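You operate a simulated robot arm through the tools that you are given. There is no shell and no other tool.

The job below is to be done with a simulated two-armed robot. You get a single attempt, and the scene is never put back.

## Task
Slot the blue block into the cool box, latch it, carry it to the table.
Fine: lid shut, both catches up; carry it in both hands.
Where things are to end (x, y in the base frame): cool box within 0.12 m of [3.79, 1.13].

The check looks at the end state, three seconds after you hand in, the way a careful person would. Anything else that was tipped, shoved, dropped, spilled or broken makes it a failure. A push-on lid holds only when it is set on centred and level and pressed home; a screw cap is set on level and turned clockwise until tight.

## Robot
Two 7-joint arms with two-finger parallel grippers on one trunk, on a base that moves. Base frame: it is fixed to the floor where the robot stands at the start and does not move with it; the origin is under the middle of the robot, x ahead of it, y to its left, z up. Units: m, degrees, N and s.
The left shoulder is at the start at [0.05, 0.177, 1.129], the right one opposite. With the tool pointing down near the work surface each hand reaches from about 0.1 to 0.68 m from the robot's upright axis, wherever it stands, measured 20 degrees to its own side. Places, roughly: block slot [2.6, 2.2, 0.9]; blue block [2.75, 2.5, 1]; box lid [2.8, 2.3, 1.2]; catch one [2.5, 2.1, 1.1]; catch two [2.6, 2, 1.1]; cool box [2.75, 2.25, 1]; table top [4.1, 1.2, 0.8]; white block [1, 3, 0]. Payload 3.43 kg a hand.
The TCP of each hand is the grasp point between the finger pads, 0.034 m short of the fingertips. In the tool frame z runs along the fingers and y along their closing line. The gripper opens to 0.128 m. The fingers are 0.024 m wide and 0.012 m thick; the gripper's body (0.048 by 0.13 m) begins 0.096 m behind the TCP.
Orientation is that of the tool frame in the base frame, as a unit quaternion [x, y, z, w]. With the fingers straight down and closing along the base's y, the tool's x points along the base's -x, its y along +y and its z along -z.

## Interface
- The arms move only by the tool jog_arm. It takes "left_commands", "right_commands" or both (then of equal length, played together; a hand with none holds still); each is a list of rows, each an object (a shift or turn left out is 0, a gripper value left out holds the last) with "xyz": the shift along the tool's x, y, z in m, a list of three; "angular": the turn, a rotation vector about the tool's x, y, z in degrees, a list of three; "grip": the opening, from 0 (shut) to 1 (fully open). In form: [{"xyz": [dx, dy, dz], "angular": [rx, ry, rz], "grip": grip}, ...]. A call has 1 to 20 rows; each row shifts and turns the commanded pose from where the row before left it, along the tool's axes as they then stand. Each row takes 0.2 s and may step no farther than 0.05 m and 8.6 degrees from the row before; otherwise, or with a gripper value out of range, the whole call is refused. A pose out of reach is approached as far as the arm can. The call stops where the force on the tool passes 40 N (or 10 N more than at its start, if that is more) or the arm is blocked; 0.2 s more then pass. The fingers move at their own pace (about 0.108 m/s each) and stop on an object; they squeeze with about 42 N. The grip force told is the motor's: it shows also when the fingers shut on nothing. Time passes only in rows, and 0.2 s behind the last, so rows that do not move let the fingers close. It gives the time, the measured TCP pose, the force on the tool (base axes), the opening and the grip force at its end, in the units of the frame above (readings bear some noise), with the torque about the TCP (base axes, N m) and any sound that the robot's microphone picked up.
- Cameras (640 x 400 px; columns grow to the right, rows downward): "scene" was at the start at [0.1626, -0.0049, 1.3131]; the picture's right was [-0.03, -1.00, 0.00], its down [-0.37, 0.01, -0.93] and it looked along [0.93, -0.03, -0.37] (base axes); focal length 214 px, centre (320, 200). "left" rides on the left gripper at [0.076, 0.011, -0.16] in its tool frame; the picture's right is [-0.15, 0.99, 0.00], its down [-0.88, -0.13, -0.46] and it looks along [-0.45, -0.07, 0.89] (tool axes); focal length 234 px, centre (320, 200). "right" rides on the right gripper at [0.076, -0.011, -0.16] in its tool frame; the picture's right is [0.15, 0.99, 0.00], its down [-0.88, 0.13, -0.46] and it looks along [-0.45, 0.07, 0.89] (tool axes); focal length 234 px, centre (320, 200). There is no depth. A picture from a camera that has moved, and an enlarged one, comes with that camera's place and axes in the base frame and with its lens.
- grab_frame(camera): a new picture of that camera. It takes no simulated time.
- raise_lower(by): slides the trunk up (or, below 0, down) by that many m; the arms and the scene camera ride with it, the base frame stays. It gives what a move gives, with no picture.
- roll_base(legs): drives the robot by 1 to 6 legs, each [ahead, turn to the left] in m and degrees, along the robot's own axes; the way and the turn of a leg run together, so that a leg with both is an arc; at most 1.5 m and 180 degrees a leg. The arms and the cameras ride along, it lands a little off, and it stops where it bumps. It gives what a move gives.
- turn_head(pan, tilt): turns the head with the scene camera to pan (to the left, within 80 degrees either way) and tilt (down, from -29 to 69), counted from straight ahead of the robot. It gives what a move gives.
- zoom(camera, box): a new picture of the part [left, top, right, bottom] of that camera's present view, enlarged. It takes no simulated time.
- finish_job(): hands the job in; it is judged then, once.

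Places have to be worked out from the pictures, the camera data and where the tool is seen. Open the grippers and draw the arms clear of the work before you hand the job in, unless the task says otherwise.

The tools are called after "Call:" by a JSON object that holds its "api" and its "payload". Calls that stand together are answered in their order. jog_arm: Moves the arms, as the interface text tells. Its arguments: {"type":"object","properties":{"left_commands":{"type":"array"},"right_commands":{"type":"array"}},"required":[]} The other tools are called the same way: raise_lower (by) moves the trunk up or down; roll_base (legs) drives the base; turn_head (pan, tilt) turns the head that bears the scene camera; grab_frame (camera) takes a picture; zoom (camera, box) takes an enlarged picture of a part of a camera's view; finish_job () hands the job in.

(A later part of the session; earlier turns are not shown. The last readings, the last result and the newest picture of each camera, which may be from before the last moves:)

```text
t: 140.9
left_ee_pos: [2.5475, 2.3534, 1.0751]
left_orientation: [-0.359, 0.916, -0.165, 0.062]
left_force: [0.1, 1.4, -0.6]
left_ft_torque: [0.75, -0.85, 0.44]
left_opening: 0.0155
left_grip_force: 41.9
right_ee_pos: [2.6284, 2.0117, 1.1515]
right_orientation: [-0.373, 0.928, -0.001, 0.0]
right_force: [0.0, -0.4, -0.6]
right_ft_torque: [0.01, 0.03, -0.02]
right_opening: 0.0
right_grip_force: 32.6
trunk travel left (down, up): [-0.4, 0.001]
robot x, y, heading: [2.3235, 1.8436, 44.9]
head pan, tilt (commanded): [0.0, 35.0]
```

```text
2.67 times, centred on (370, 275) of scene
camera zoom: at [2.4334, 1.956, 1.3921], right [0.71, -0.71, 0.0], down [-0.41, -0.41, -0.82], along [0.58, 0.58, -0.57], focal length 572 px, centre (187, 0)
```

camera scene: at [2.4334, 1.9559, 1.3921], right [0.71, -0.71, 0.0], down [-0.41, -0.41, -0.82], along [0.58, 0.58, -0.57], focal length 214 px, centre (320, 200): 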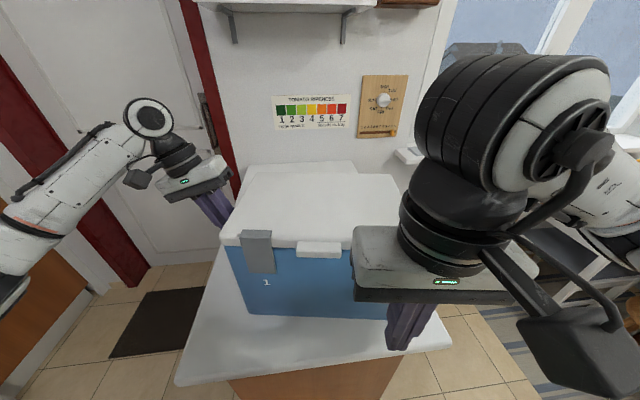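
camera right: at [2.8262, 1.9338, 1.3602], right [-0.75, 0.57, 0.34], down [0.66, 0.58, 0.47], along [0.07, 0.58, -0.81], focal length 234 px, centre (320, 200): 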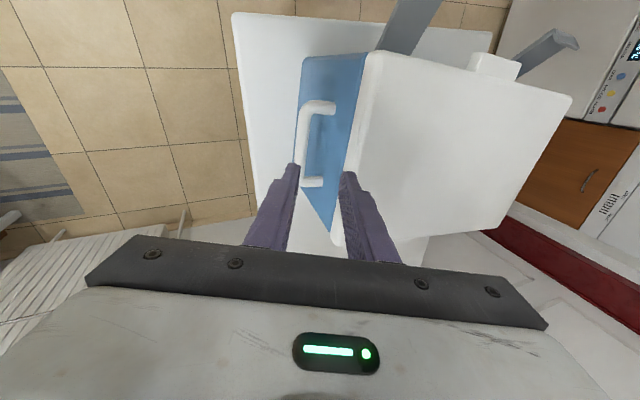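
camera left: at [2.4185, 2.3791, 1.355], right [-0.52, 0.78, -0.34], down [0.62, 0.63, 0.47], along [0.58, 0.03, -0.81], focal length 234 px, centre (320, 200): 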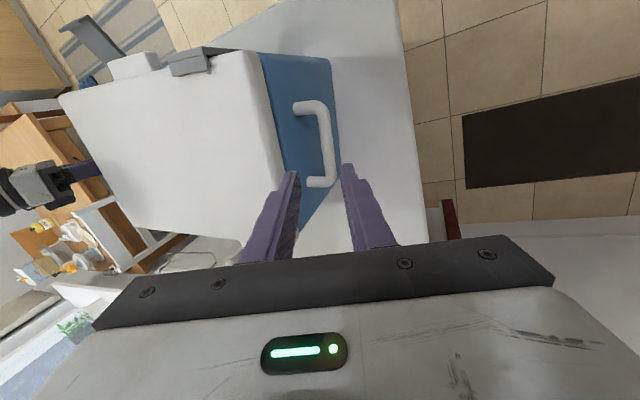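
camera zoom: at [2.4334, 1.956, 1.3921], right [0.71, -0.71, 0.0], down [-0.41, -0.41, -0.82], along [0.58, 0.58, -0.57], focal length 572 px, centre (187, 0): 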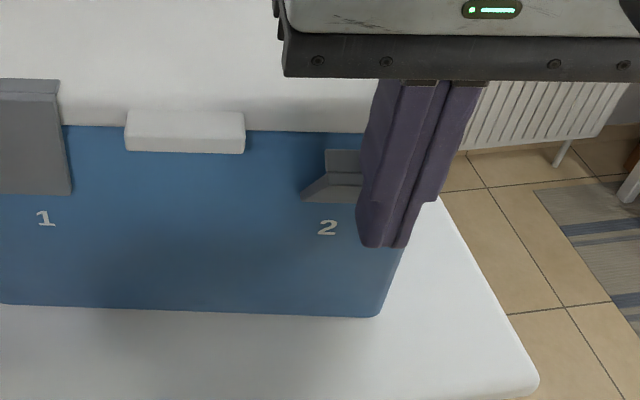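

Catch 2 is swinging up without resistance. I continue to vertical and press it home.

Call:
{"api": "jog_arm", "payload": {"right_commands": [{"xyz": [-0.011, 0, -0.0061]}, {"xyz": [-0.0117, 0, -0.0045]}, {"xyz": [-0.0122, 0, -0.0028]}, {"xyz": [-0.008, 0, -0.001]}, {"xyz": [-0.006, 0, 0]}, {}]}}

Call:
{"api": "zoom", "payload": {"camera": "scene", "box": [280, 200, 460, 350]}}

```text
t: 142.3
left_ee_pos: [2.5464, 2.352, 1.075]
left_orientation: [-0.361, 0.916, -0.165, 0.062]
left_force: [4.7, 7.5, -0.8]
left_ft_torque: [0.32, -0.25, 1.39]
left_opening: 0.0159
left_grip_force: 41.7
right_ee_pos: [2.6649, 2.0453, 1.1639]
right_orientation: [-0.372, 0.928, -0.001, -0.001]
right_force: [-5.0, -11.0, -0.2]
right_ft_torque: [-0.36, 0.15, 0.01]
right_opening: 0.0
right_grip_force: 32.8
trunk travel left (down, up): [-0.4, 0.001]
robot x, y, heading: [2.3169, 1.8466, 45.1]
head pan, tilt (commanded): [0.0, 35.0]
```

```text
2.67 times, centred on (370, 275) of scene
camera zoom: at [2.4335, 1.9551, 1.3921], right [0.71, -0.71, 0.0], down [-0.41, -0.41, -0.82], along [0.58, 0.58, -0.57], focal length 572 px, centre (187, 0)
```

zoom: 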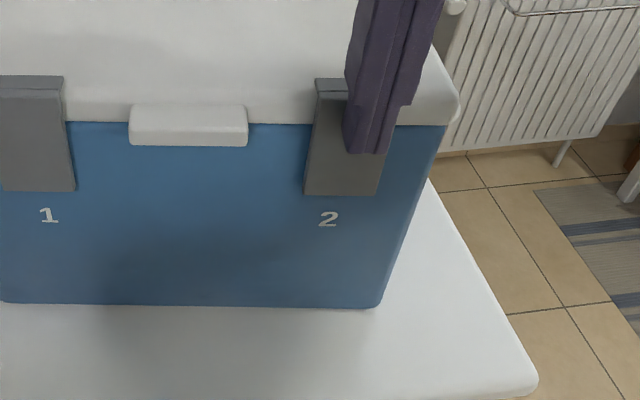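

Catch 2 is up and pressed flush (12 N). I back the finger off, raise and move the hand right, then check both catches.

Call:
{"api": "jog_arm", "payload": {"right_commands": [{"xyz": [0.02, 0, 0]}, {"xyz": [0.03, 0, 0]}, {"xyz": [0.02, -0.02, -0.03]}, {"xyz": [0, -0.035, -0.03]}, {"xyz": [0, -0.035, -0.03]}, {"xyz": [0, -0.035, 0]}, {"xyz": [0, -0.03, 0]}, {}]}}

Call:
{"api": "zoom", "payload": {"camera": "scene", "box": [200, 150, 440, 330]}}

```text
t: 144.1
left_ee_pos: [2.5459, 2.3527, 1.0746]
left_orientation: [-0.359, 0.916, -0.165, 0.062]
left_force: [-1.2, 2.2, 0.1]
left_ft_torque: [-0.28, 0.31, 0.93]
left_opening: 0.0156
left_grip_force: 42.1
right_ee_pos: [2.7207, 1.8832, 1.2553]
right_orientation: [-0.372, 0.928, 0.0, 0.0]
right_force: [0.6, -0.2, -1.1]
right_ft_torque: [0.02, -0.01, -0.01]
right_opening: 0.0
right_grip_force: 32.9
trunk travel left (down, up): [-0.4, 0.001]
robot x, y, heading: [2.3227, 1.8442, 44.9]
head pan, tilt (commanded): [0.0, 35.0]
```

```text
2.22 times, centred on (320, 240) of scene
camera zoom: at [2.4332, 1.9556, 1.3921], right [0.71, -0.71, 0.0], down [-0.41, -0.41, -0.82], along [0.58, 0.58, -0.57], focal length 477 px, centre (320, 111)
```

zoom: 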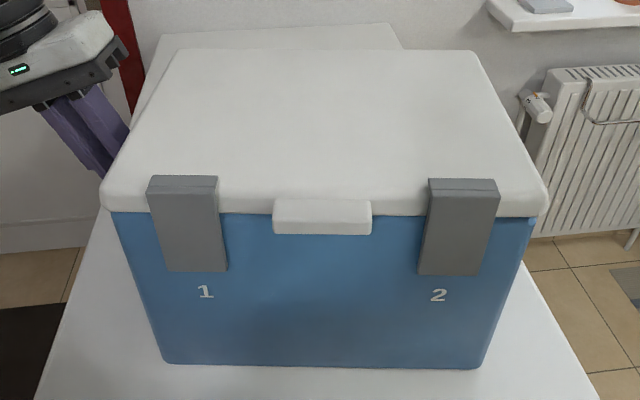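

Lid shut, both catches up and hooked. Now I bring the right hand back over the right handle, rolled 20°, to regrip it for the two-handed carry.

Call:
{"api": "jog_arm", "payload": {"right_commands": [{"xyz": [-0.04, 0.0015, 0], "grip": 0.27}, {"xyz": [-0.04, 0.0015, 0]}, {"xyz": [-0.04, 0.0015, 0]}, {"xyz": [-0.04, 0.0015, 0]}, {"xyz": [-0.04, 0.0015, 0]}, {"xyz": [0, 0, 0.022]}, {"xyz": [0, 0, 0.022]}, {"angular": [-6.7, 0, 0]}, {"angular": [-6.7, 0, 0]}, {"angular": [-6.7, 0, 0]}, {}]}}

Call:
{"api": "zoom", "payload": {"camera": "right", "box": [220, 90, 460, 260]}}

```text
t: 146.5
left_ee_pos: [2.5474, 2.3526, 1.0738]
left_orientation: [-0.36, 0.916, -0.165, 0.061]
left_force: [0.9, 2.8, -0.1]
left_ft_torque: [-0.23, 0.23, 0.98]
left_opening: 0.0157
left_grip_force: 41.8
right_ee_pos: [2.861, 2.0296, 1.213]
right_orientation: [-0.365, 0.915, 0.162, -0.065]
right_force: [-0.3, 0.5, 0.7]
right_ft_torque: [-0.01, 0.04, 0.0]
right_opening: 0.0346
right_grip_force: 0.1
trunk travel left (down, up): [-0.4, 0.001]
robot x, y, heading: [2.3246, 1.8462, 44.9]
head pan, tilt (commanded): [0.0, 35.0]
```

```text
2.35 times, centred on (340, 175) of right
camera zoom: at [2.851, 1.9264, 1.3597], right [-0.75, 0.57, 0.34], down [0.66, 0.58, 0.47], along [0.07, 0.58, -0.81], focal length 551 px, centre (273, 259)
```

zoom: 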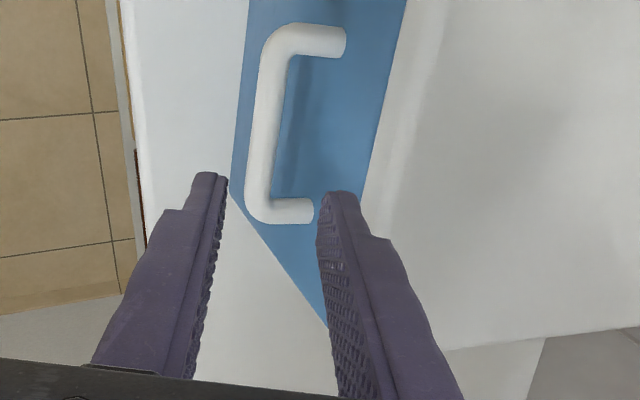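

The right bar is at (2.827, 2.064), 3–4 mm off the finger axis. I trim, narrow and advance as before.

Call:
{"api": "jog_arm", "payload": {"right_commands": [{"xyz": [0.001, -0.0036, 0], "grip": 0.2}, {"xyz": [0, 0, 0.035]}, {"xyz": [0, 0, 0.035]}, {"xyz": [0, 0, 0.028]}, {}]}}

Call:
{"api": "zoom", "payload": {"camera": "right", "box": [220, 90, 460, 260]}}

```text
t: 147.7
left_ee_pos: [2.5463, 2.3529, 1.0743]
left_orientation: [-0.36, 0.916, -0.166, 0.06]
left_force: [0.4, 3.0, 0.2]
left_ft_torque: [-0.19, 0.2, 0.99]
left_opening: 0.0159
left_grip_force: 42.1
right_ee_pos: [2.84, 2.0498, 1.1201]
right_orientation: [-0.366, 0.914, 0.162, -0.065]
right_force: [0.8, 0.8, -0.7]
right_ft_torque: [0.01, -0.03, -0.02]
right_opening: 0.0255
right_grip_force: 0.0
trunk travel left (down, up): [-0.4, 0.001]
robot x, y, heading: [2.3221, 1.8491, 44.9]
head pan, tilt (commanded): [0.0, 35.0]
```

```text
2.35 times, centred on (340, 175) of right
camera zoom: at [2.8304, 1.9489, 1.2679], right [-0.75, 0.57, 0.34], down [0.66, 0.58, 0.47], along [0.07, 0.58, -0.81], focal length 551 px, centre (273, 259)
```

zoom: 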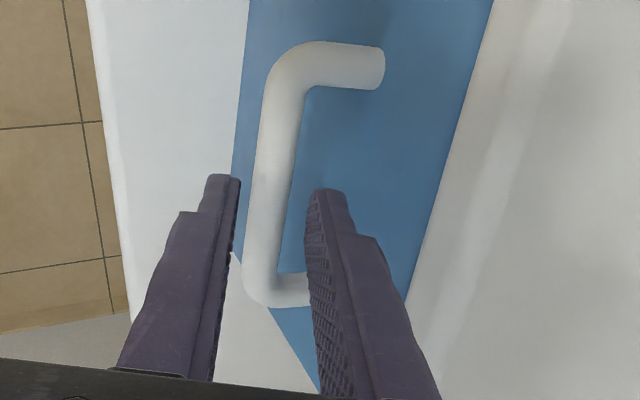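

Centred again. I advance 46 mm and close on the right bar.

Call:
{"api": "jog_arm", "payload": {"right_commands": [{"xyz": [0, 0, 0.023]}, {"xyz": [0, 0, 0.023]}, {}, {"grip": 0}, {"grip": 0}, {"grip": 0}]}}

Call:
{"api": "grab_frame", "payload": {"camera": "scene"}}

```text
t: 149.1
left_ee_pos: [2.5471, 2.3522, 1.0751]
left_orientation: [-0.36, 0.916, -0.165, 0.061]
left_force: [3.4, 1.4, 0.0]
left_ft_torque: [-0.3, 0.3, 0.93]
left_opening: 0.0156
left_grip_force: 41.8
right_ee_pos: [2.8283, 2.0587, 1.0775]
right_orientation: [-0.366, 0.914, 0.162, -0.064]
right_force: [-2.4, 3.4, 0.7]
right_ft_torque: [0.38, -0.29, 0.13]
right_opening: 0.0157
right_grip_force: 42.1
trunk travel left (down, up): [-0.4, 0.001]
robot x, y, heading: [2.3214, 1.8457, 44.6]
head pan, tilt (commanded): [0.0, 35.0]
```

```text
taken
camera scene: at [2.4334, 1.9559, 1.3921], right [0.71, -0.71, 0.0], down [-0.41, -0.41, -0.82], along [0.58, 0.58, -0.57], focal length 214 px, centre (320, 200)
```

scene: 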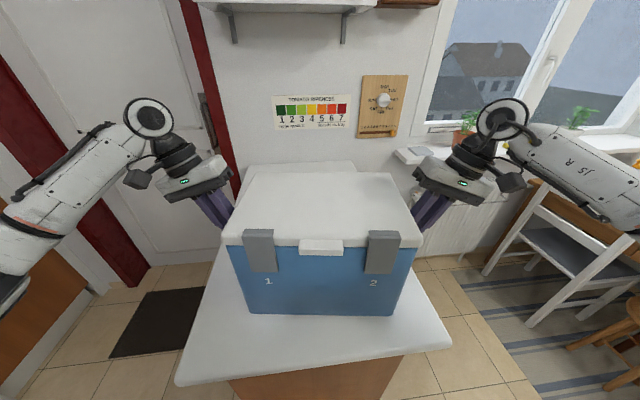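

Both hands hold the handles. Before lifting I look toward the table to plan the route and the free spot.

Call:
{"api": "turn_head", "payload": {"pan": -65, "tilt": 18}}

Call:
{"api": "grab_frame", "payload": {"camera": "scene"}}

Call:
{"api": "zoom", "payload": {"camera": "scene", "box": [200, 120, 520, 340]}}

```text
t: 150.4
left_ee_pos: [2.5464, 2.3524, 1.0741]
left_orientation: [-0.359, 0.917, -0.165, 0.061]
left_force: [4.9, -0.6, 0.4]
left_ft_torque: [-0.28, 0.21, 0.93]
left_opening: 0.0156
left_grip_force: 41.9
right_ee_pos: [2.8296, 2.0602, 1.0768]
right_orientation: [-0.367, 0.914, 0.162, -0.066]
right_force: [-5.3, 6.4, 0.9]
right_ft_torque: [0.28, -0.17, 0.17]
right_opening: 0.0157
right_grip_force: 42.2
trunk travel left (down, up): [-0.4, 0.001]
robot x, y, heading: [2.3204, 1.8444, 44.9]
head pan, tilt (commanded): [-65.0, 18.0]
```

```text
taken
camera scene: at [2.4588, 1.8619, 1.4193], right [-0.34, -0.94, 0.0], down [-0.29, 0.1, -0.95], along [0.89, -0.32, -0.31], focal length 214 px, centre (320, 200)
```

scene: 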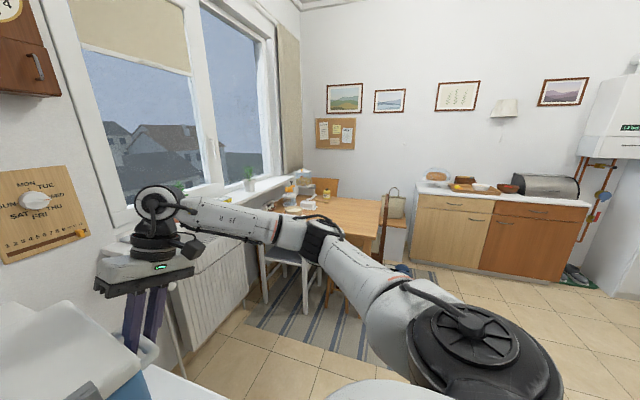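

```text
1.82 times, centred on (360, 230) of scene
camera zoom: at [2.4588, 1.8619, 1.4193], right [-0.34, -0.94, 0.0], down [-0.29, 0.1, -0.95], along [0.89, -0.32, -0.31], focal length 390 px, centre (247, 146)
```

zoom: 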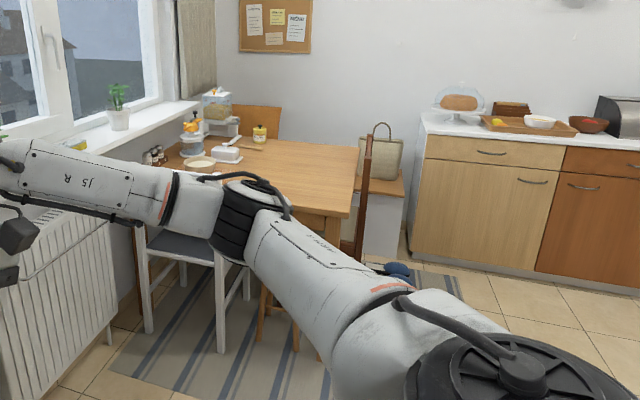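

From earlier and current views: the table (≈1.03×0.7 m, turned ~48°, centre ≈(4.11,1.23)) has its near corner at ≈(3.51,1.08), with a stool, a white chair and a brown chair around it; the target spot lies just inside that near corner, so I'll approach it heading about 3°. I lift the box 7 cm with both arms together.

Call:
{"api": "jog_arm", "payload": {"left_commands": [{"xyz": [0, -0.0035, -0.0094]}, {"xyz": [0, -0.0048, -0.0131]}, {"xyz": [0, -0.0048, -0.0131]}, {"xyz": [0, -0.0048, -0.0131]}, {"xyz": [0, -0.0048, -0.0131]}, {}], "right_commands": [{"xyz": [0, 0.0035, -0.0094]}, {"xyz": [0, 0.0048, -0.0131]}, {"xyz": [0, 0.0048, -0.0131]}, {"xyz": [0, 0.0048, -0.0131]}, {"xyz": [0, 0.0048, -0.0131]}, {}]}}

Call:
{"api": "turn_head", "payload": {"pan": 0, "tilt": 35}}

Call:
{"api": "grab_frame", "payload": {"camera": "scene"}}

```text
t: 151.8
left_ee_pos: [2.5467, 2.3538, 1.1407]
left_orientation: [-0.36, 0.917, -0.164, 0.059]
left_force: [5.7, 0.5, -9.4]
left_ft_torque: [-0.06, 0.09, 1.02]
left_opening: 0.0155
left_grip_force: 42.2
right_ee_pos: [2.8286, 2.0612, 1.1424]
right_orientation: [-0.366, 0.914, 0.161, -0.066]
right_force: [-5.2, 1.1, -9.8]
right_ft_torque: [-0.05, -0.1, 0.41]
right_opening: 0.0155
right_grip_force: 41.8
trunk travel left (down, up): [-0.4, 0.001]
robot x, y, heading: [2.3241, 1.8477, 44.9]
head pan, tilt (commanded): [-65.0, 18.0]
```

```text
t: 153.2
left_ee_pos: [2.5463, 2.3546, 1.1398]
left_orientation: [-0.359, 0.917, -0.165, 0.06]
left_force: [1.6, 3.9, -10.8]
left_ft_torque: [-0.12, 0.15, 0.98]
left_opening: 0.0154
left_grip_force: 42.4
right_ee_pos: [2.8298, 2.0618, 1.1421]
right_orientation: [-0.365, 0.915, 0.16, -0.065]
right_force: [-1.7, -4.5, -10.2]
right_ft_torque: [0.1, -0.12, 0.42]
right_opening: 0.0156
right_grip_force: 42.0
trunk travel left (down, up): [-0.4, 0.001]
robot x, y, heading: [2.321, 1.8466, 45.0]
head pan, tilt (commanded): [0.0, 35.0]
```

```text
taken
camera scene: at [2.4347, 1.9564, 1.3919], right [0.71, -0.71, 0.0], down [-0.41, -0.41, -0.82], along [0.58, 0.58, -0.57], focal length 214 px, centre (320, 200)
```

scene: 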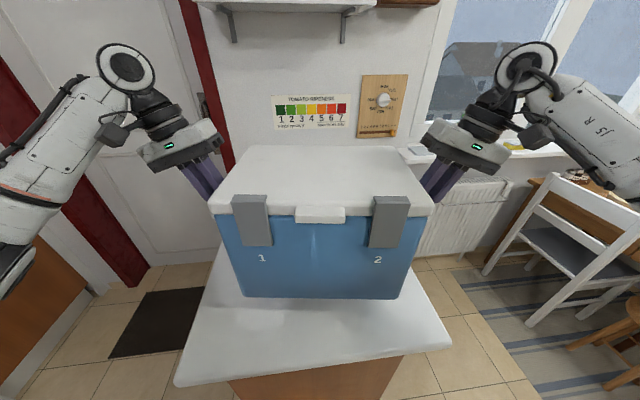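

The box is lifted level, about 10 N per hand. I back off 0.5 m from the counter.

Call:
{"api": "roll_base", "payload": {"legs": [[-0.25, 0], [-0.25, 0]]}}

Call:
{"api": "grab_frame", "payload": {"camera": "scene"}}

```text
t: 156.4
left_ee_pos: [2.1988, 2.0022, 1.1407]
left_orientation: [-0.356, 0.918, -0.165, 0.061]
left_force: [-5.4, 8.9, -10.4]
left_ft_torque: [-0.21, 0.29, 0.91]
left_opening: 0.0157
left_grip_force: 41.9
right_ee_pos: [2.4785, 1.7084, 1.1418]
right_orientation: [-0.362, 0.916, 0.161, -0.065]
right_force: [4.3, -9.8, -9.5]
right_ft_torque: [0.15, -0.32, 0.33]
right_opening: 0.0156
right_grip_force: 42.5
trunk travel left (down, up): [-0.4, 0.001]
robot x, y, heading: [1.9708, 1.4956, 44.5]
head pan, tilt (commanded): [0.0, 35.0]
```

```text
taken
camera scene: at [2.0833, 1.6051, 1.392], right [0.7, -0.71, 0.0], down [-0.41, -0.4, -0.82], along [0.58, 0.57, -0.57], focal length 214 px, centre (320, 200)
```

scene: 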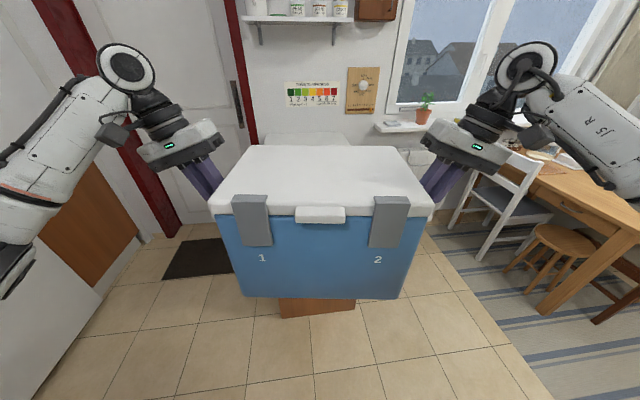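

Clear of the counter. I turn right about 44° to face the table and look.

Call:
{"api": "roll_base", "payload": {"legs": [[0, -22], [0, -22]]}}

Call:
{"api": "turn_head", "payload": {"pan": 0, "tilt": 15}}

Call:
{"api": "grab_frame", "payload": {"camera": "scene"}}

Call:
{"api": "zoom", "payload": {"camera": "scene", "box": [160, 130, 480, 330]}}

```text
t: 159.2
left_ee_pos: [2.4858, 1.705, 1.1406]
left_orientation: [0.009, 0.985, -0.174, -0.005]
left_force: [2.9, -1.2, -10.3]
left_ft_torque: [0.04, 0.05, 0.96]
left_opening: 0.0155
left_grip_force: 42.5
right_ee_pos: [2.4853, 1.2985, 1.1421]
right_orientation: [0.003, 0.985, 0.173, -0.001]
right_force: [-4.2, 1.4, -10.3]
right_ft_torque: [-0.05, 0.01, 0.38]
right_opening: 0.0155
right_grip_force: 42.2
trunk travel left (down, up): [-0.4, 0.001]
robot x, y, heading: [1.9669, 1.4941, 1.0]
head pan, tilt (commanded): [0.0, 35.0]
```

```text
t: 160.0
left_ee_pos: [2.4862, 1.7053, 1.1394]
left_orientation: [0.007, 0.985, -0.174, -0.006]
left_force: [1.9, -2.5, -10.0]
left_ft_torque: [0.04, 0.54, 0.69]
left_opening: 0.0155
left_grip_force: 41.3
right_ee_pos: [2.4856, 1.2986, 1.1408]
right_orientation: [0.003, 0.985, 0.173, -0.002]
right_force: [-1.7, 1.8, -10.1]
right_ft_torque: [-0.02, -0.49, 0.22]
right_opening: 0.0157
right_grip_force: 42.0
trunk travel left (down, up): [-0.4, 0.001]
robot x, y, heading: [1.9701, 1.4934, 1.0]
head pan, tilt (commanded): [0.0, 15.0]
```

```text
taken
camera scene: at [2.1352, 1.4962, 1.4238], right [0.02, -1.0, 0.0], down [-0.26, 0.0, -0.97], along [0.97, 0.02, -0.26], focal length 214 px, centre (320, 200)
```

scene: 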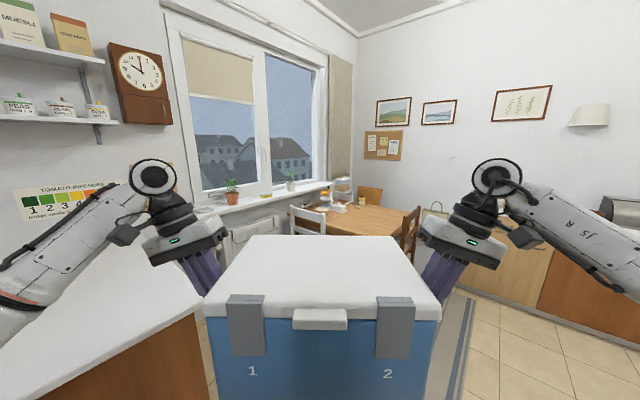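

```text
2.00 times, centred on (320, 230) of scene
camera zoom: at [2.1352, 1.4962, 1.4238], right [0.02, -1.0, 0.0], down [-0.26, 0.0, -0.97], along [0.97, 0.02, -0.26], focal length 429 px, centre (320, 140)
```

zoom: 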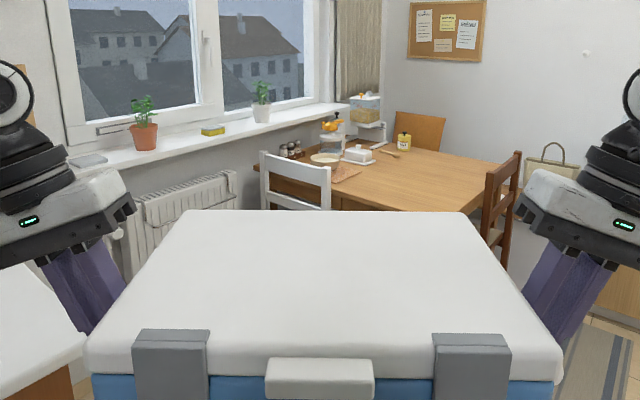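

The table's near corner is hidden behind the box. I lower the box 12 cm with both arms (nothing underneath here) so the camera can see over it.

Call:
{"api": "jog_arm", "payload": {"left_commands": [{"xyz": [0, 0.0069, 0.0188]}, {"xyz": [0, 0.0069, 0.0188]}, {"xyz": [0, 0.0069, 0.0188]}, {"xyz": [0, 0.0069, 0.0188]}, {"xyz": [0, 0.0069, 0.0188]}, {"xyz": [0, 0.0069, 0.0188]}, {}], "right_commands": [{"xyz": [0, -0.0069, 0.0188]}, {"xyz": [0, -0.0069, 0.0188]}, {"xyz": [0, -0.0069, 0.0188]}, {"xyz": [0, -0.0069, 0.0188]}, {"xyz": [0, -0.0069, 0.0188]}, {"xyz": [0, -0.0069, 0.0188]}, {}]}}

Call:
{"api": "grab_frame", "payload": {"camera": "scene"}}

Call:
{"api": "zoom", "payload": {"camera": "scene", "box": [240, 160, 460, 300]}}

```text
t: 161.6
left_ee_pos: [2.4832, 1.7055, 1.0187]
left_orientation: [0.009, 0.984, -0.176, -0.006]
left_force: [5.6, -9.6, -9.8]
left_ft_torque: [0.03, -0.41, 1.29]
left_opening: 0.0159
left_grip_force: 42.0
right_ee_pos: [2.4851, 1.3, 1.0206]
right_orientation: [0.002, 0.985, 0.174, -0.003]
right_force: [-5.2, 10.2, -10.7]
right_ft_torque: [0.0, 0.45, 0.84]
right_opening: 0.0155
right_grip_force: 41.7
trunk travel left (down, up): [-0.4, 0.001]
robot x, y, heading: [1.9683, 1.4989, 0.8]
head pan, tilt (commanded): [0.0, 15.0]
```

```text
taken
camera scene: at [2.135, 1.4962, 1.4239], right [0.02, -1.0, 0.0], down [-0.26, 0.0, -0.97], along [0.97, 0.02, -0.26], focal length 214 px, centre (320, 200)
```

scene: 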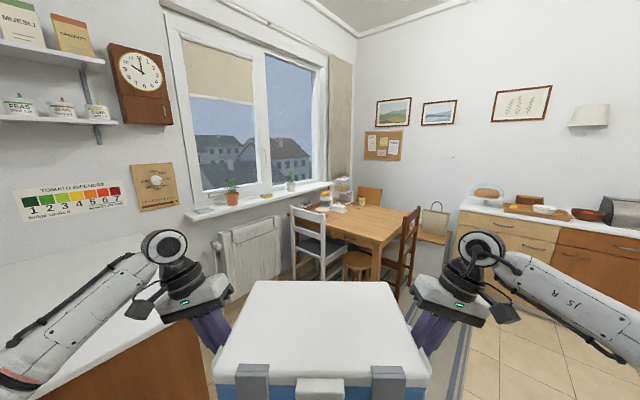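

```text
2.86 times, centred on (350, 230) of scene
camera zoom: at [2.135, 1.4962, 1.4239], right [0.02, -1.0, 0.0], down [-0.26, 0.0, -0.97], along [0.97, 0.02, -0.26], focal length 613 px, centre (234, 114)
```

zoom: 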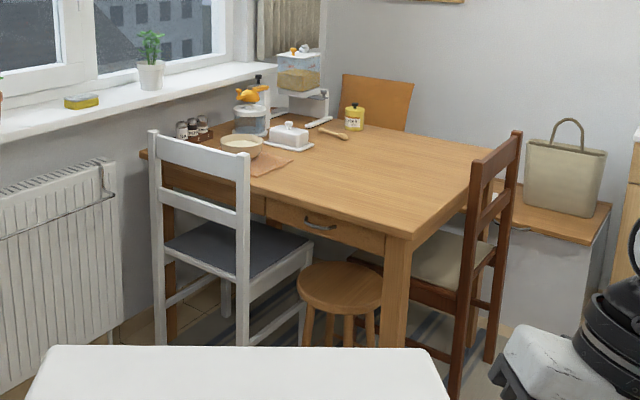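

Now the table is fully visible: top z≈0.735, near corner (3.53, 1.08), long edge toward 52°, chairs and stool tucked in, free surface near the corner. I plan to set the box at about (3.84, 1.13), heading ~7°. First leg: turn right and drive toward the line of approach.

Call:
{"api": "roll_base", "payload": {"legs": [[0, -20.5], [0, -20.5], [0.4, 0]]}}

Call:
{"api": "grab_frame", "payload": {"camera": "scene"}}

```text
t: 166.3
left_ee_pos: [2.8052, 1.0586, 1.0177]
left_orientation: [0.353, 0.919, -0.163, -0.068]
left_force: [-10.6, -18.1, -11.0]
left_ft_torque: [0.27, 0.53, 0.85]
left_opening: 0.0156
left_grip_force: 42.1
right_ee_pos: [2.5418, 0.7504, 1.0216]
right_orientation: [0.347, 0.922, 0.164, 0.059]
right_force: [11.5, 16.9, -10.9]
right_ft_torque: [-0.29, -0.48, 0.52]
right_opening: 0.0155
right_grip_force: 42.4
trunk travel left (down, up): [-0.4, 0.001]
robot x, y, heading: [2.2813, 1.2368, -39.9]
head pan, tilt (commanded): [0.0, 15.0]
```

```text
taken
camera scene: at [2.4073, 1.1273, 1.4238], right [-0.64, -0.77, 0.0], down [-0.2, 0.17, -0.97], along [0.74, -0.62, -0.26], focal length 214 px, centre (320, 200)
```

scene: 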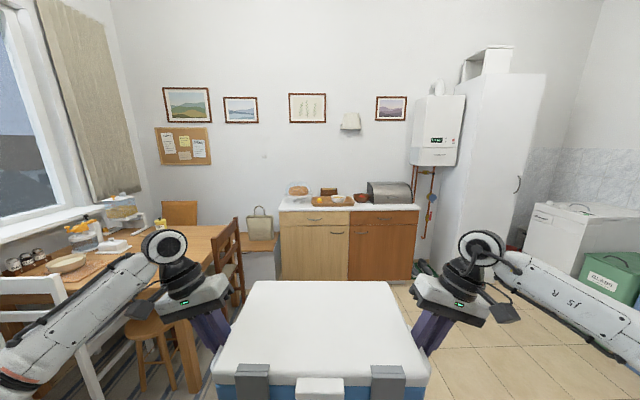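

On course at (2.28, 1.24), box steady. I drive the rest of this leg and turn left to heading ~7°.

Call:
{"api": "roll_base", "payload": {"legs": [[0.41, 0], [0, 23.5], [0, 23.5]]}}

Call:
{"api": "turn_head", "payload": {"pan": 0, "tilt": 20}}

Call:
{"api": "grab_frame", "payload": {"camera": "scene"}}

Call:
{"api": "zoom", "payload": {"camera": "scene", "box": [220, 130, 460, 300]}}

```text
t: 171.4
left_ee_pos: [3.0881, 1.2376, 1.0177]
left_orientation: [-0.052, 0.983, -0.177, 0.004]
left_force: [3.7, -2.0, -10.2]
left_ft_torque: [-0.02, 0.3, 0.93]
left_opening: 0.0155
left_grip_force: 42.0
right_ee_pos: [3.1413, 0.8348, 1.0199]
right_orientation: [-0.057, 0.983, 0.174, -0.012]
right_force: [-3.6, 2.8, -9.6]
right_ft_torque: [0.06, -0.26, 0.57]
right_opening: 0.0153
right_grip_force: 41.7
trunk travel left (down, up): [-0.4, 0.001]
robot x, y, heading: [2.6058, 0.9676, 8.0]
head pan, tilt (commanded): [0.0, 15.0]
```

```text
t: 172.0
left_ee_pos: [3.0893, 1.2393, 1.018]
left_orientation: [-0.052, 0.983, -0.176, 0.004]
left_force: [3.3, -1.5, -10.5]
left_ft_torque: [-0.09, 0.84, 0.87]
left_opening: 0.0157
left_grip_force: 42.3
right_ee_pos: [3.1401, 0.8344, 1.0216]
right_orientation: [-0.058, 0.983, 0.174, -0.013]
right_force: [-3.9, 1.9, -9.4]
right_ft_torque: [0.07, -0.8, 0.32]
right_opening: 0.0159
right_grip_force: 41.8
trunk travel left (down, up): [-0.4, 0.001]
robot x, y, heading: [2.6077, 0.9668, 8.1]
head pan, tilt (commanded): [0.0, 20.0]
```

```text
taken
camera scene: at [2.7692, 0.9871, 1.4158], right [0.14, -0.99, 0.0], down [-0.34, -0.05, -0.94], along [0.93, 0.13, -0.34], focal length 214 px, centre (320, 200)
```

scene: 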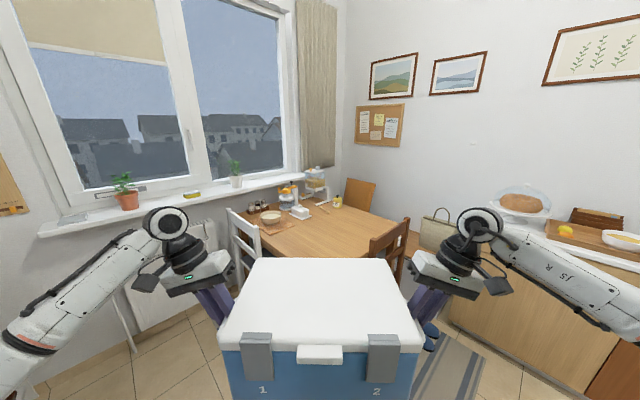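

```text
2.35 times, centred on (340, 215) of scene
camera zoom: at [2.7692, 0.9871, 1.4158], right [0.14, -0.99, 0.0], down [-0.34, -0.05, -0.94], along [0.93, 0.13, -0.34], focal length 505 px, centre (273, 165)
```

zoom: 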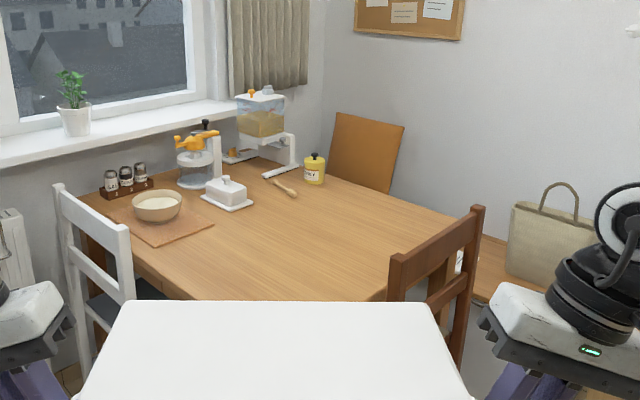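

The table edges agree with my estimate: near corner (3.53,1.08). The box is now at (3.115, 1.037), heading 7°, and the way straight ahead is clear with the box bottom ~12 cm above the table. I drive ahead 0.45 m first.

Call:
{"api": "roll_base", "payload": {"legs": [[0.45, -0.5]]}}

Call:
{"api": "turn_head", "payload": {"pan": 0, "tilt": 35}}

Call:
{"api": "grab_frame", "payload": {"camera": "scene"}}

```text
t: 174.7
left_ee_pos: [3.5343, 1.2999, 1.0184]
left_orientation: [-0.051, 0.983, -0.175, 0.005]
left_force: [4.4, -1.8, -10.0]
left_ft_torque: [-0.02, -0.01, 1.08]
left_opening: 0.0158
left_grip_force: 41.5
right_ee_pos: [3.5836, 0.8965, 1.0194]
right_orientation: [-0.057, 0.983, 0.174, -0.013]
right_force: [-5.0, 2.0, -10.7]
right_ft_torque: [-0.05, 0.06, 0.67]
right_opening: 0.0156
right_grip_force: 42.0
trunk travel left (down, up): [-0.4, 0.001]
robot x, y, heading: [3.0517, 1.0297, 7.8]
head pan, tilt (commanded): [0.0, 20.0]
```

```text
t: 175.5
left_ee_pos: [3.5341, 1.3001, 1.0173]
left_orientation: [-0.051, 0.983, -0.176, 0.004]
left_force: [3.2, -2.2, -10.2]
left_ft_torque: [-0.07, 0.76, 0.82]
left_opening: 0.0156
left_grip_force: 42.3
right_ee_pos: [3.5843, 0.8957, 1.0203]
right_orientation: [-0.058, 0.983, 0.173, -0.014]
right_force: [-4.2, 1.3, -10.3]
right_ft_torque: [0.07, -0.72, 0.25]
right_opening: 0.0156
right_grip_force: 42.3
trunk travel left (down, up): [-0.4, 0.001]
robot x, y, heading: [3.0494, 1.0329, 7.8]
head pan, tilt (commanded): [0.0, 35.0]
```

```text
taken
camera scene: at [3.2085, 1.0484, 1.392], right [0.14, -0.99, 0.0], down [-0.57, -0.08, -0.82], along [0.81, 0.11, -0.57], focal length 214 px, centre (320, 200)
```

scene: 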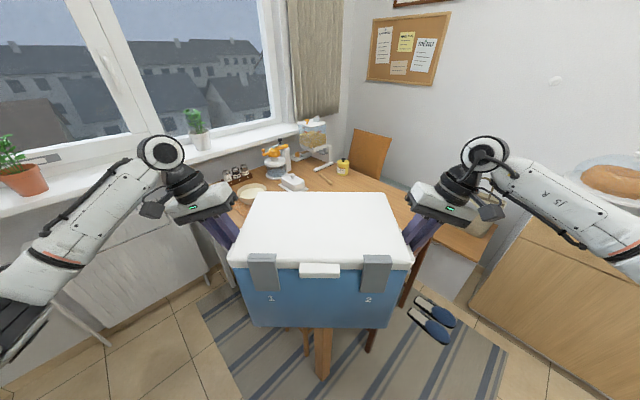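

The box is at (3.559, 1.098), coming in over the near corner, level and clear. I drive the last 0.24 m.

Call:
{"api": "roll_base", "payload": {"legs": [[0.24, 0]]}}

Call:
{"api": "grab_frame", "payload": {"camera": "scene"}}

```text
t: 177.3
left_ee_pos: [3.7707, 1.3262, 1.0165]
left_orientation: [-0.046, 0.983, -0.175, 0.003]
left_force: [4.8, -1.1, -10.3]
left_ft_torque: [0.05, 0.05, 1.05]
left_opening: 0.0154
left_grip_force: 41.9
right_ee_pos: [3.8174, 0.9219, 1.0193]
right_orientation: [-0.053, 0.983, 0.173, -0.012]
right_force: [-4.3, 1.9, -11.2]
right_ft_torque: [-0.01, 0.02, 0.53]
right_opening: 0.0154
right_grip_force: 41.7
trunk travel left (down, up): [-0.4, 0.001]
robot x, y, heading: [3.2793, 1.059, 7.5]
head pan, tilt (commanded): [0.0, 35.0]
```

```text
taken
camera scene: at [3.4435, 1.0783, 1.3918], right [0.13, -0.99, 0.0], down [-0.57, -0.07, -0.82], along [0.81, 0.1, -0.58], focal length 214 px, centre (320, 200)
```

scene: 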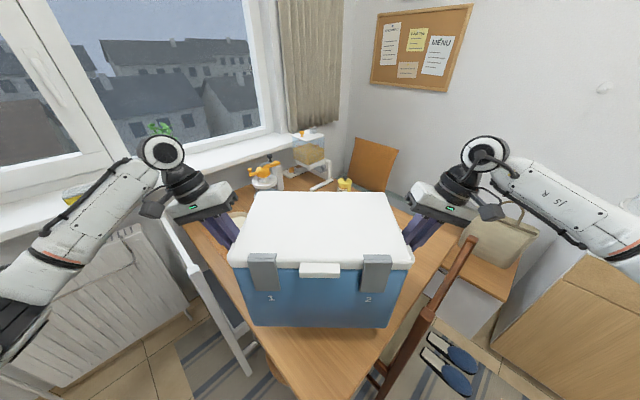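

The box is now over (3.794, 1.124). I tilt the head down to check its footprint against the table's near corner before lowering.

Call:
{"api": "turn_head", "payload": {"pan": 0, "tilt": 50}}

Call:
{"api": "grab_frame", "payload": {"camera": "scene"}}

```text
t: 178.0
left_ee_pos: [3.7693, 1.3266, 1.0176]
left_orientation: [-0.046, 0.984, -0.175, 0.003]
left_force: [3.4, -2.0, -9.6]
left_ft_torque: [-0.05, 0.72, 0.83]
left_opening: 0.0155
left_grip_force: 41.7
right_ee_pos: [3.8164, 0.9228, 1.02]
right_orientation: [-0.053, 0.983, 0.174, -0.013]
right_force: [-3.0, 1.9, -10.5]
right_ft_torque: [0.01, -0.67, 0.2]
right_opening: 0.0154
right_grip_force: 41.9
trunk travel left (down, up): [-0.4, 0.001]
robot x, y, heading: [3.2829, 1.063, 7.1]
head pan, tilt (commanded): [0.0, 50.0]
```

```text
taken
camera scene: at [3.4317, 1.0768, 1.3702], right [0.13, -0.99, 0.0], down [-0.76, -0.1, -0.64], along [0.64, 0.08, -0.77], focal length 214 px, centre (320, 200)
```

scene: 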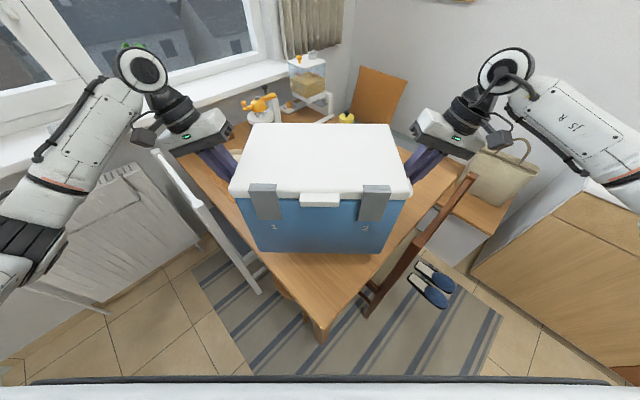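

Call:
{"api": "zoom", "payload": {"camera": "scene", "box": [180, 110, 480, 340]}}

```text
1.74 times, centred on (330, 225) of scene
camera zoom: at [3.4317, 1.0768, 1.3702], right [0.13, -0.99, 0.0], down [-0.76, -0.1, -0.64], along [0.64, 0.08, -0.77], focal length 373 px, centre (303, 156)
```

zoom: 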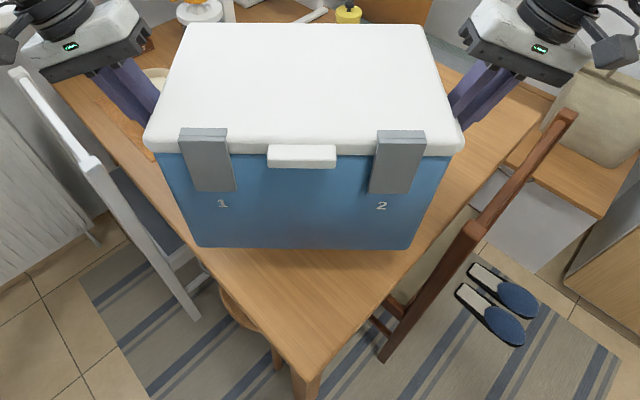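

The near corner is confirmed at (3.54, 1.08); at the present spot the box's edges would just reach the table edges, so I move it 5 cm further in (to ≈(3.84, 1.13)) by extending both arms together, then lower it 9 cm.

Call:
{"api": "jog_arm", "payload": {"left_commands": [{"xyz": [-0.0125, 0, 0]}, {"xyz": [-0.0125, 0, 0]}, {"xyz": [-0.0125, 0, 0]}, {"xyz": [-0.0125, 0, 0]}, {}], "right_commands": [{"xyz": [-0.0125, 0, 0]}, {"xyz": [-0.0125, 0, 0]}, {"xyz": [-0.0125, 0, 0]}, {"xyz": [-0.0125, 0, 0]}, {}]}}

Call:
{"api": "jog_arm", "payload": {"left_commands": [{"xyz": [-0.0002, 0.0062, 0.0169]}, {"xyz": [-0.0002, 0.0062, 0.0169]}, {"xyz": [-0.0002, 0.0062, 0.0169]}, {"xyz": [-0.0002, 0.0062, 0.0169]}, {"xyz": [-0.0002, 0.0062, 0.0169]}, {}], "right_commands": [{"xyz": [-0.0001, -0.0062, 0.0169]}, {"xyz": [-0.0001, -0.0062, 0.0169]}, {"xyz": [-0.0001, -0.0062, 0.0169]}, {"xyz": [-0.0001, -0.0062, 0.0169]}, {"xyz": [-0.0001, -0.0062, 0.0169]}, {}]}}

Call:
{"api": "zoom", "payload": {"camera": "scene", "box": [180, 90, 480, 340]}}

```text
t: 179.2
left_ee_pos: [3.82, 1.3303, 1.0179]
left_orientation: [-0.045, 0.984, -0.175, 0.004]
left_force: [6.6, 0.2, -11.3]
left_ft_torque: [0.15, -0.5, 1.29]
left_opening: 0.0159
left_grip_force: 42.4
right_ee_pos: [3.8672, 0.9266, 1.019]
right_orientation: [-0.052, 0.983, 0.174, -0.014]
right_force: [-5.9, 0.3, -10.2]
right_ft_torque: [-0.1, 0.54, 0.9]
right_opening: 0.0154
right_grip_force: 41.9
trunk travel left (down, up): [-0.4, 0.001]
robot x, y, heading: [3.2848, 1.06, 7.3]
head pan, tilt (commanded): [0.0, 50.0]
```

```text
t: 180.6
left_ee_pos: [3.8197, 1.3311, 0.9276]
left_orientation: [-0.046, 0.983, -0.176, 0.004]
left_force: [3.9, -6.0, -9.9]
left_ft_torque: [-0.11, 0.49, 0.92]
left_opening: 0.0157
left_grip_force: 42.1
right_ee_pos: [3.8684, 0.9269, 0.9295]
right_orientation: [-0.052, 0.983, 0.174, -0.012]
right_force: [-4.1, 4.9, -10.8]
right_ft_torque: [0.09, -0.4, 0.2]
right_opening: 0.0157
right_grip_force: 41.6
trunk travel left (down, up): [-0.4, 0.001]
robot x, y, heading: [3.2869, 1.0603, 7.4]
head pan, tilt (commanded): [0.0, 50.0]
```

```text
1.60 times, centred on (330, 215) of scene
camera zoom: at [3.4318, 1.0768, 1.3702], right [0.13, -0.99, 0.0], down [-0.76, -0.1, -0.64], along [0.64, 0.08, -0.77], focal length 343 px, centre (304, 176)
```

zoom: 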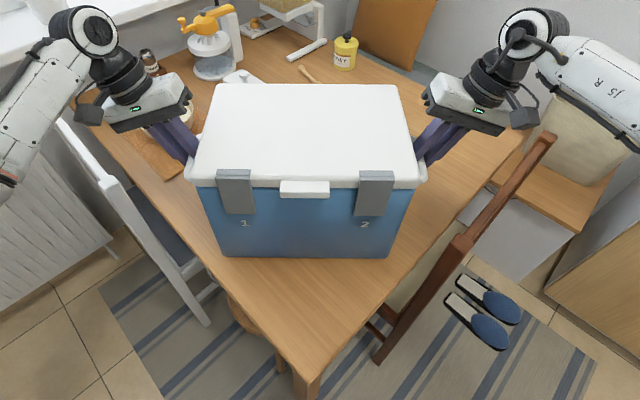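

The box is ~3 cm above the table, inside the edges on both sides. I lower in small steps and feel for contact.

Call:
{"api": "jog_arm", "payload": {"left_commands": [{"xyz": [-0.0001, 0.0034, 0.0094]}, {"xyz": [-0.0001, 0.0028, 0.0075]}, {}], "right_commands": [{"xyz": [-0.0001, -0.0034, 0.0094]}, {"xyz": [0, -0.0028, 0.0075]}, {}]}}

Call:
{"api": "jog_arm", "payload": {"left_commands": [{"xyz": [0, 0.0017, 0.0047]}, {"xyz": [0, 0.0014, 0.0038]}, {}], "right_commands": [{"xyz": [0, -0.0017, 0.0047]}, {"xyz": [0, -0.0014, 0.0038]}, {}]}}

```text
t: 181.5
left_ee_pos: [3.8223, 1.3293, 0.9211]
left_orientation: [-0.045, 0.982, -0.18, 0.016]
left_force: [-3.9, 3.9, 17.7]
left_ft_torque: [-0.25, 1.43, 0.55]
left_opening: 0.016
left_grip_force: 42.1
right_ee_pos: [3.8689, 0.928, 0.9243]
right_orientation: [-0.053, 0.982, 0.181, -0.001]
right_force: [-5.2, -4.8, 18.3]
right_ft_torque: [-0.08, 1.06, 0.47]
right_opening: 0.0156
right_grip_force: 42.1
trunk travel left (down, up): [-0.4, 0.001]
robot x, y, heading: [3.2821, 1.0608, 7.3]
head pan, tilt (commanded): [0.0, 50.0]
stopped in row 3 (left hand): the force on the tool passed its limit at 40 N (the readings are from after the stop); the commanded pose is now the measured one
```

```text
t: 182.5
left_ee_pos: [3.8256, 1.329, 0.9196]
left_orientation: [-0.045, 0.982, -0.182, 0.024]
left_force: [-3.1, 2.3, 18.9]
left_ft_torque: [-0.24, 1.43, 0.54]
left_opening: 0.0158
left_grip_force: 41.6
right_ee_pos: [3.8718, 0.9292, 0.9223]
right_orientation: [-0.054, 0.981, 0.185, 0.006]
right_force: [-3.4, -3.6, 19.5]
right_ft_torque: [-0.12, 1.14, 0.25]
right_opening: 0.0155
right_grip_force: 41.8
trunk travel left (down, up): [-0.4, 0.001]
robot x, y, heading: [3.284, 1.0607, 7.4]
head pan, tilt (commanded): [0.0, 50.0]
stopped in row 3 (left hand): the force on the tool passed its limit at 40 N (the readings are from after the stop); the commanded pose is now the measured one
```

Contact on both hands at once (TCP z≈0.92, so the table top is ≈0.757). I stop pushing and look.

Call:
{"api": "zoom", "payload": {"camera": "scene", "box": [180, 90, 480, 340]}}

Call:
{"api": "grab_frame", "payload": {"camera": "left"}}

Call:
{"api": "grab_frame", "payload": {"camera": "right"}}

```text
1.60 times, centred on (330, 215) of scene
camera zoom: at [3.4259, 1.076, 1.3702], right [0.13, -0.99, 0.0], down [-0.76, -0.1, -0.65], along [0.64, 0.08, -0.76], focal length 343 px, centre (304, 176)
```

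zoom: 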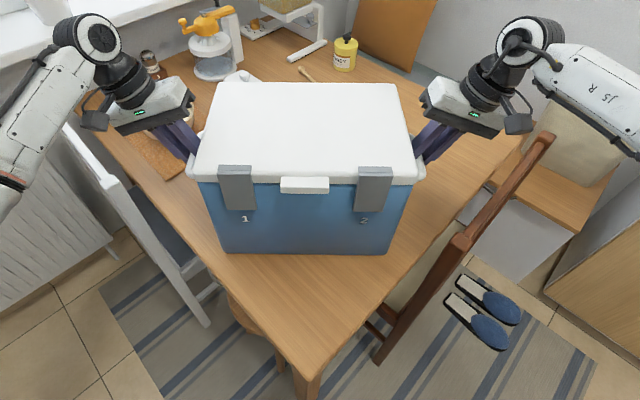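

```text
taken
camera left: at [3.739, 1.3883, 1.0626], right [0.07, 0.93, -0.35], down [0.86, 0.12, 0.5], along [0.51, -0.34, -0.79], focal length 234 px, centre (320, 200)
```

left: 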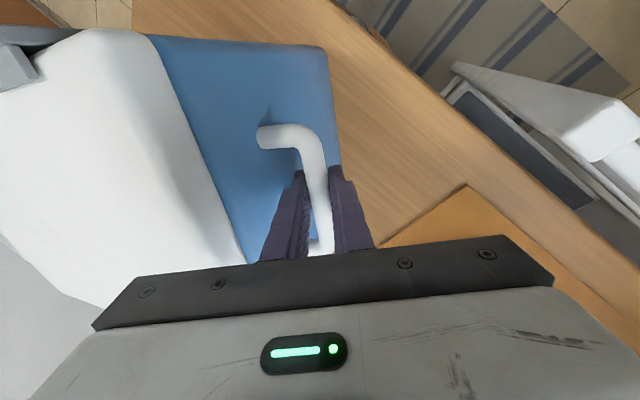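

```text
taken
camera right: at [3.8004, 0.8513, 1.0649], right [-0.25, 0.9, 0.35], down [0.87, 0.05, 0.5], along [0.43, 0.43, -0.79], focal length 234 px, centre (320, 200)
```

right: 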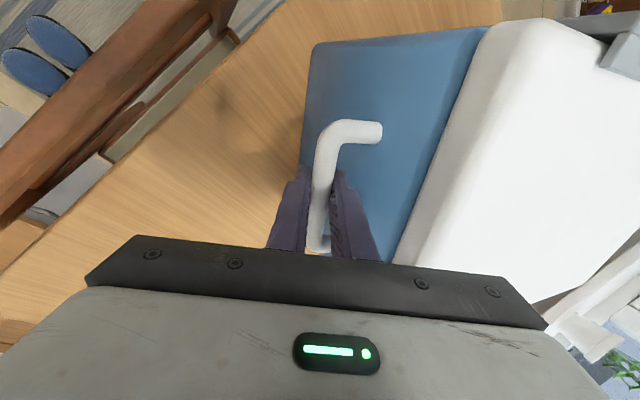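

The box stands on the table with wood visible all round its base. I relieve the downward push by 2–3 mm and then read the forces.

Call:
{"api": "jog_arm", "payload": {"left_commands": [{"xyz": [0, -0.001, -0.0026]}, {}], "right_commands": [{"xyz": [0, 0.001, -0.0026]}, {}]}}

```text
t: 183.1
left_ee_pos: [3.8262, 1.3293, 0.919]
left_orientation: [-0.044, 0.982, -0.181, 0.023]
left_force: [-2.0, 2.7, 14.0]
left_ft_torque: [0.14, -0.82, 1.42]
left_opening: 0.0159
left_grip_force: 41.9
right_ee_pos: [3.8724, 0.9299, 0.9214]
right_orientation: [-0.053, 0.982, 0.184, 0.004]
right_force: [-2.1, -2.7, 11.8]
right_ft_torque: [0.15, -1.13, -0.61]
right_opening: 0.0154
right_grip_force: 41.7
trunk travel left (down, up): [-0.4, 0.001]
robot x, y, heading: [3.2854, 1.056, 7.2]
head pan, tilt (commanded): [0.0, 50.0]
```

Call:
{"api": "jog_arm", "payload": {"left_commands": [{"xyz": [0, -0.001, -0.0028]}, {"xyz": [0, -0.0007, -0.0019]}, {}], "right_commands": [{"xyz": [0, 0.001, -0.0028]}, {"xyz": [0, 0.0007, -0.0019]}, {}]}}

```text
t: 183.9
left_ee_pos: [3.8271, 1.3287, 0.9202]
left_orientation: [-0.044, 0.982, -0.18, 0.016]
left_force: [-1.4, 2.1, -2.5]
left_ft_torque: [0.04, 0.11, 1.1]
left_opening: 0.0158
left_grip_force: 42.0
right_ee_pos: [3.8745, 0.9304, 0.9221]
right_orientation: [-0.053, 0.982, 0.181, -0.001]
right_force: [-1.8, -0.4, -7.3]
right_ft_torque: [0.1, -0.77, -0.38]
right_opening: 0.0156
right_grip_force: 42.4
trunk travel left (down, up): [-0.4, 0.001]
robot x, y, heading: [3.2833, 1.0562, 7.5]
head pan, tilt (commanded): [0.0, 50.0]
```

Forces are nearly zero, the box rests on the table. I open both hands just enough to clear the bars.

Call:
{"api": "jog_arm", "payload": {"left_commands": [{"grip": 0.1}, {"grip": 0.2}, {}], "right_commands": [{"grip": 0.1}, {"grip": 0.2}, {}]}}

Call:
{"api": "zoom", "payload": {"camera": "scene", "box": [180, 90, 480, 340]}}

Call:
{"api": "zoom", "payload": {"camera": "left", "box": [220, 90, 420, 260]}}

Call:
{"api": "zoom", "payload": {"camera": "right", "box": [220, 90, 420, 260]}}

```text
t: 184.7
left_ee_pos: [3.8263, 1.3275, 0.9217]
left_orientation: [-0.043, 0.982, -0.181, 0.019]
left_force: [0.3, -0.8, 0.1]
left_ft_torque: [-0.01, 0.0, 0.03]
left_opening: 0.0255
left_grip_force: 0.1
right_ee_pos: [3.8749, 0.9294, 0.9248]
right_orientation: [-0.053, 0.982, 0.184, 0.002]
right_force: [-0.1, -0.1, 0.3]
right_ft_torque: [-0.01, -0.02, 0.0]
right_opening: 0.0254
right_grip_force: 0.0
trunk travel left (down, up): [-0.4, 0.001]
robot x, y, heading: [3.2839, 1.061, 7.3]
head pan, tilt (commanded): [0.0, 50.0]
```

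```text
1.60 times, centred on (330, 215) of scene
camera zoom: at [3.4301, 1.0766, 1.3705], right [0.13, -0.99, 0.0], down [-0.76, -0.1, -0.64], along [0.64, 0.08, -0.77], focal length 343 px, centre (304, 176)
```

zoom: 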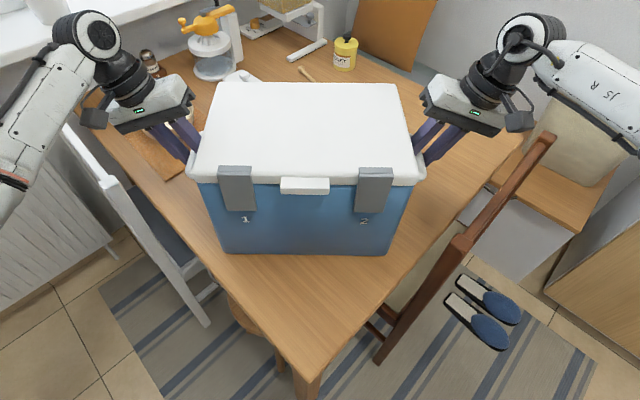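

```text
2.35 times, centred on (320, 175) of left
camera zoom: at [3.7418, 1.3876, 1.066], right [0.07, 0.93, -0.35], down [0.86, 0.12, 0.49], along [0.5, -0.34, -0.8], focal length 551 px, centre (320, 259)
```

zoom: 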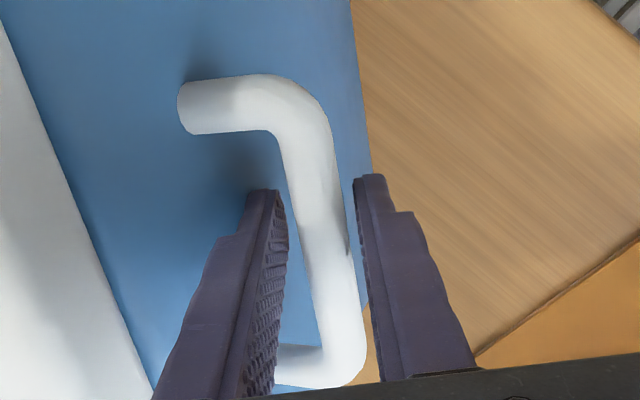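

```text
2.35 times, centred on (320, 175) of right
camera zoom: at [3.8026, 0.8526, 1.0687], right [-0.25, 0.9, 0.35], down [0.87, 0.05, 0.49], along [0.43, 0.43, -0.8], focal length 551 px, centre (320, 259)
```

zoom: 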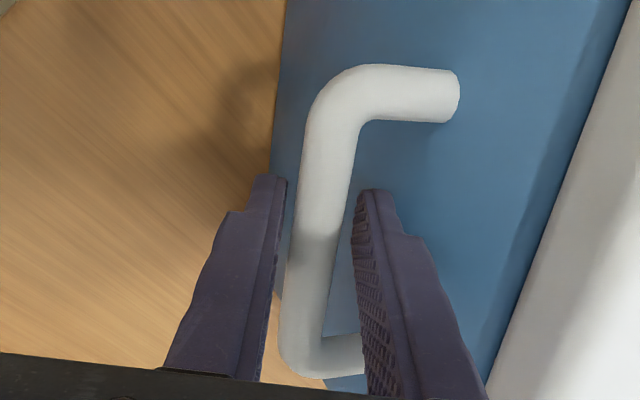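

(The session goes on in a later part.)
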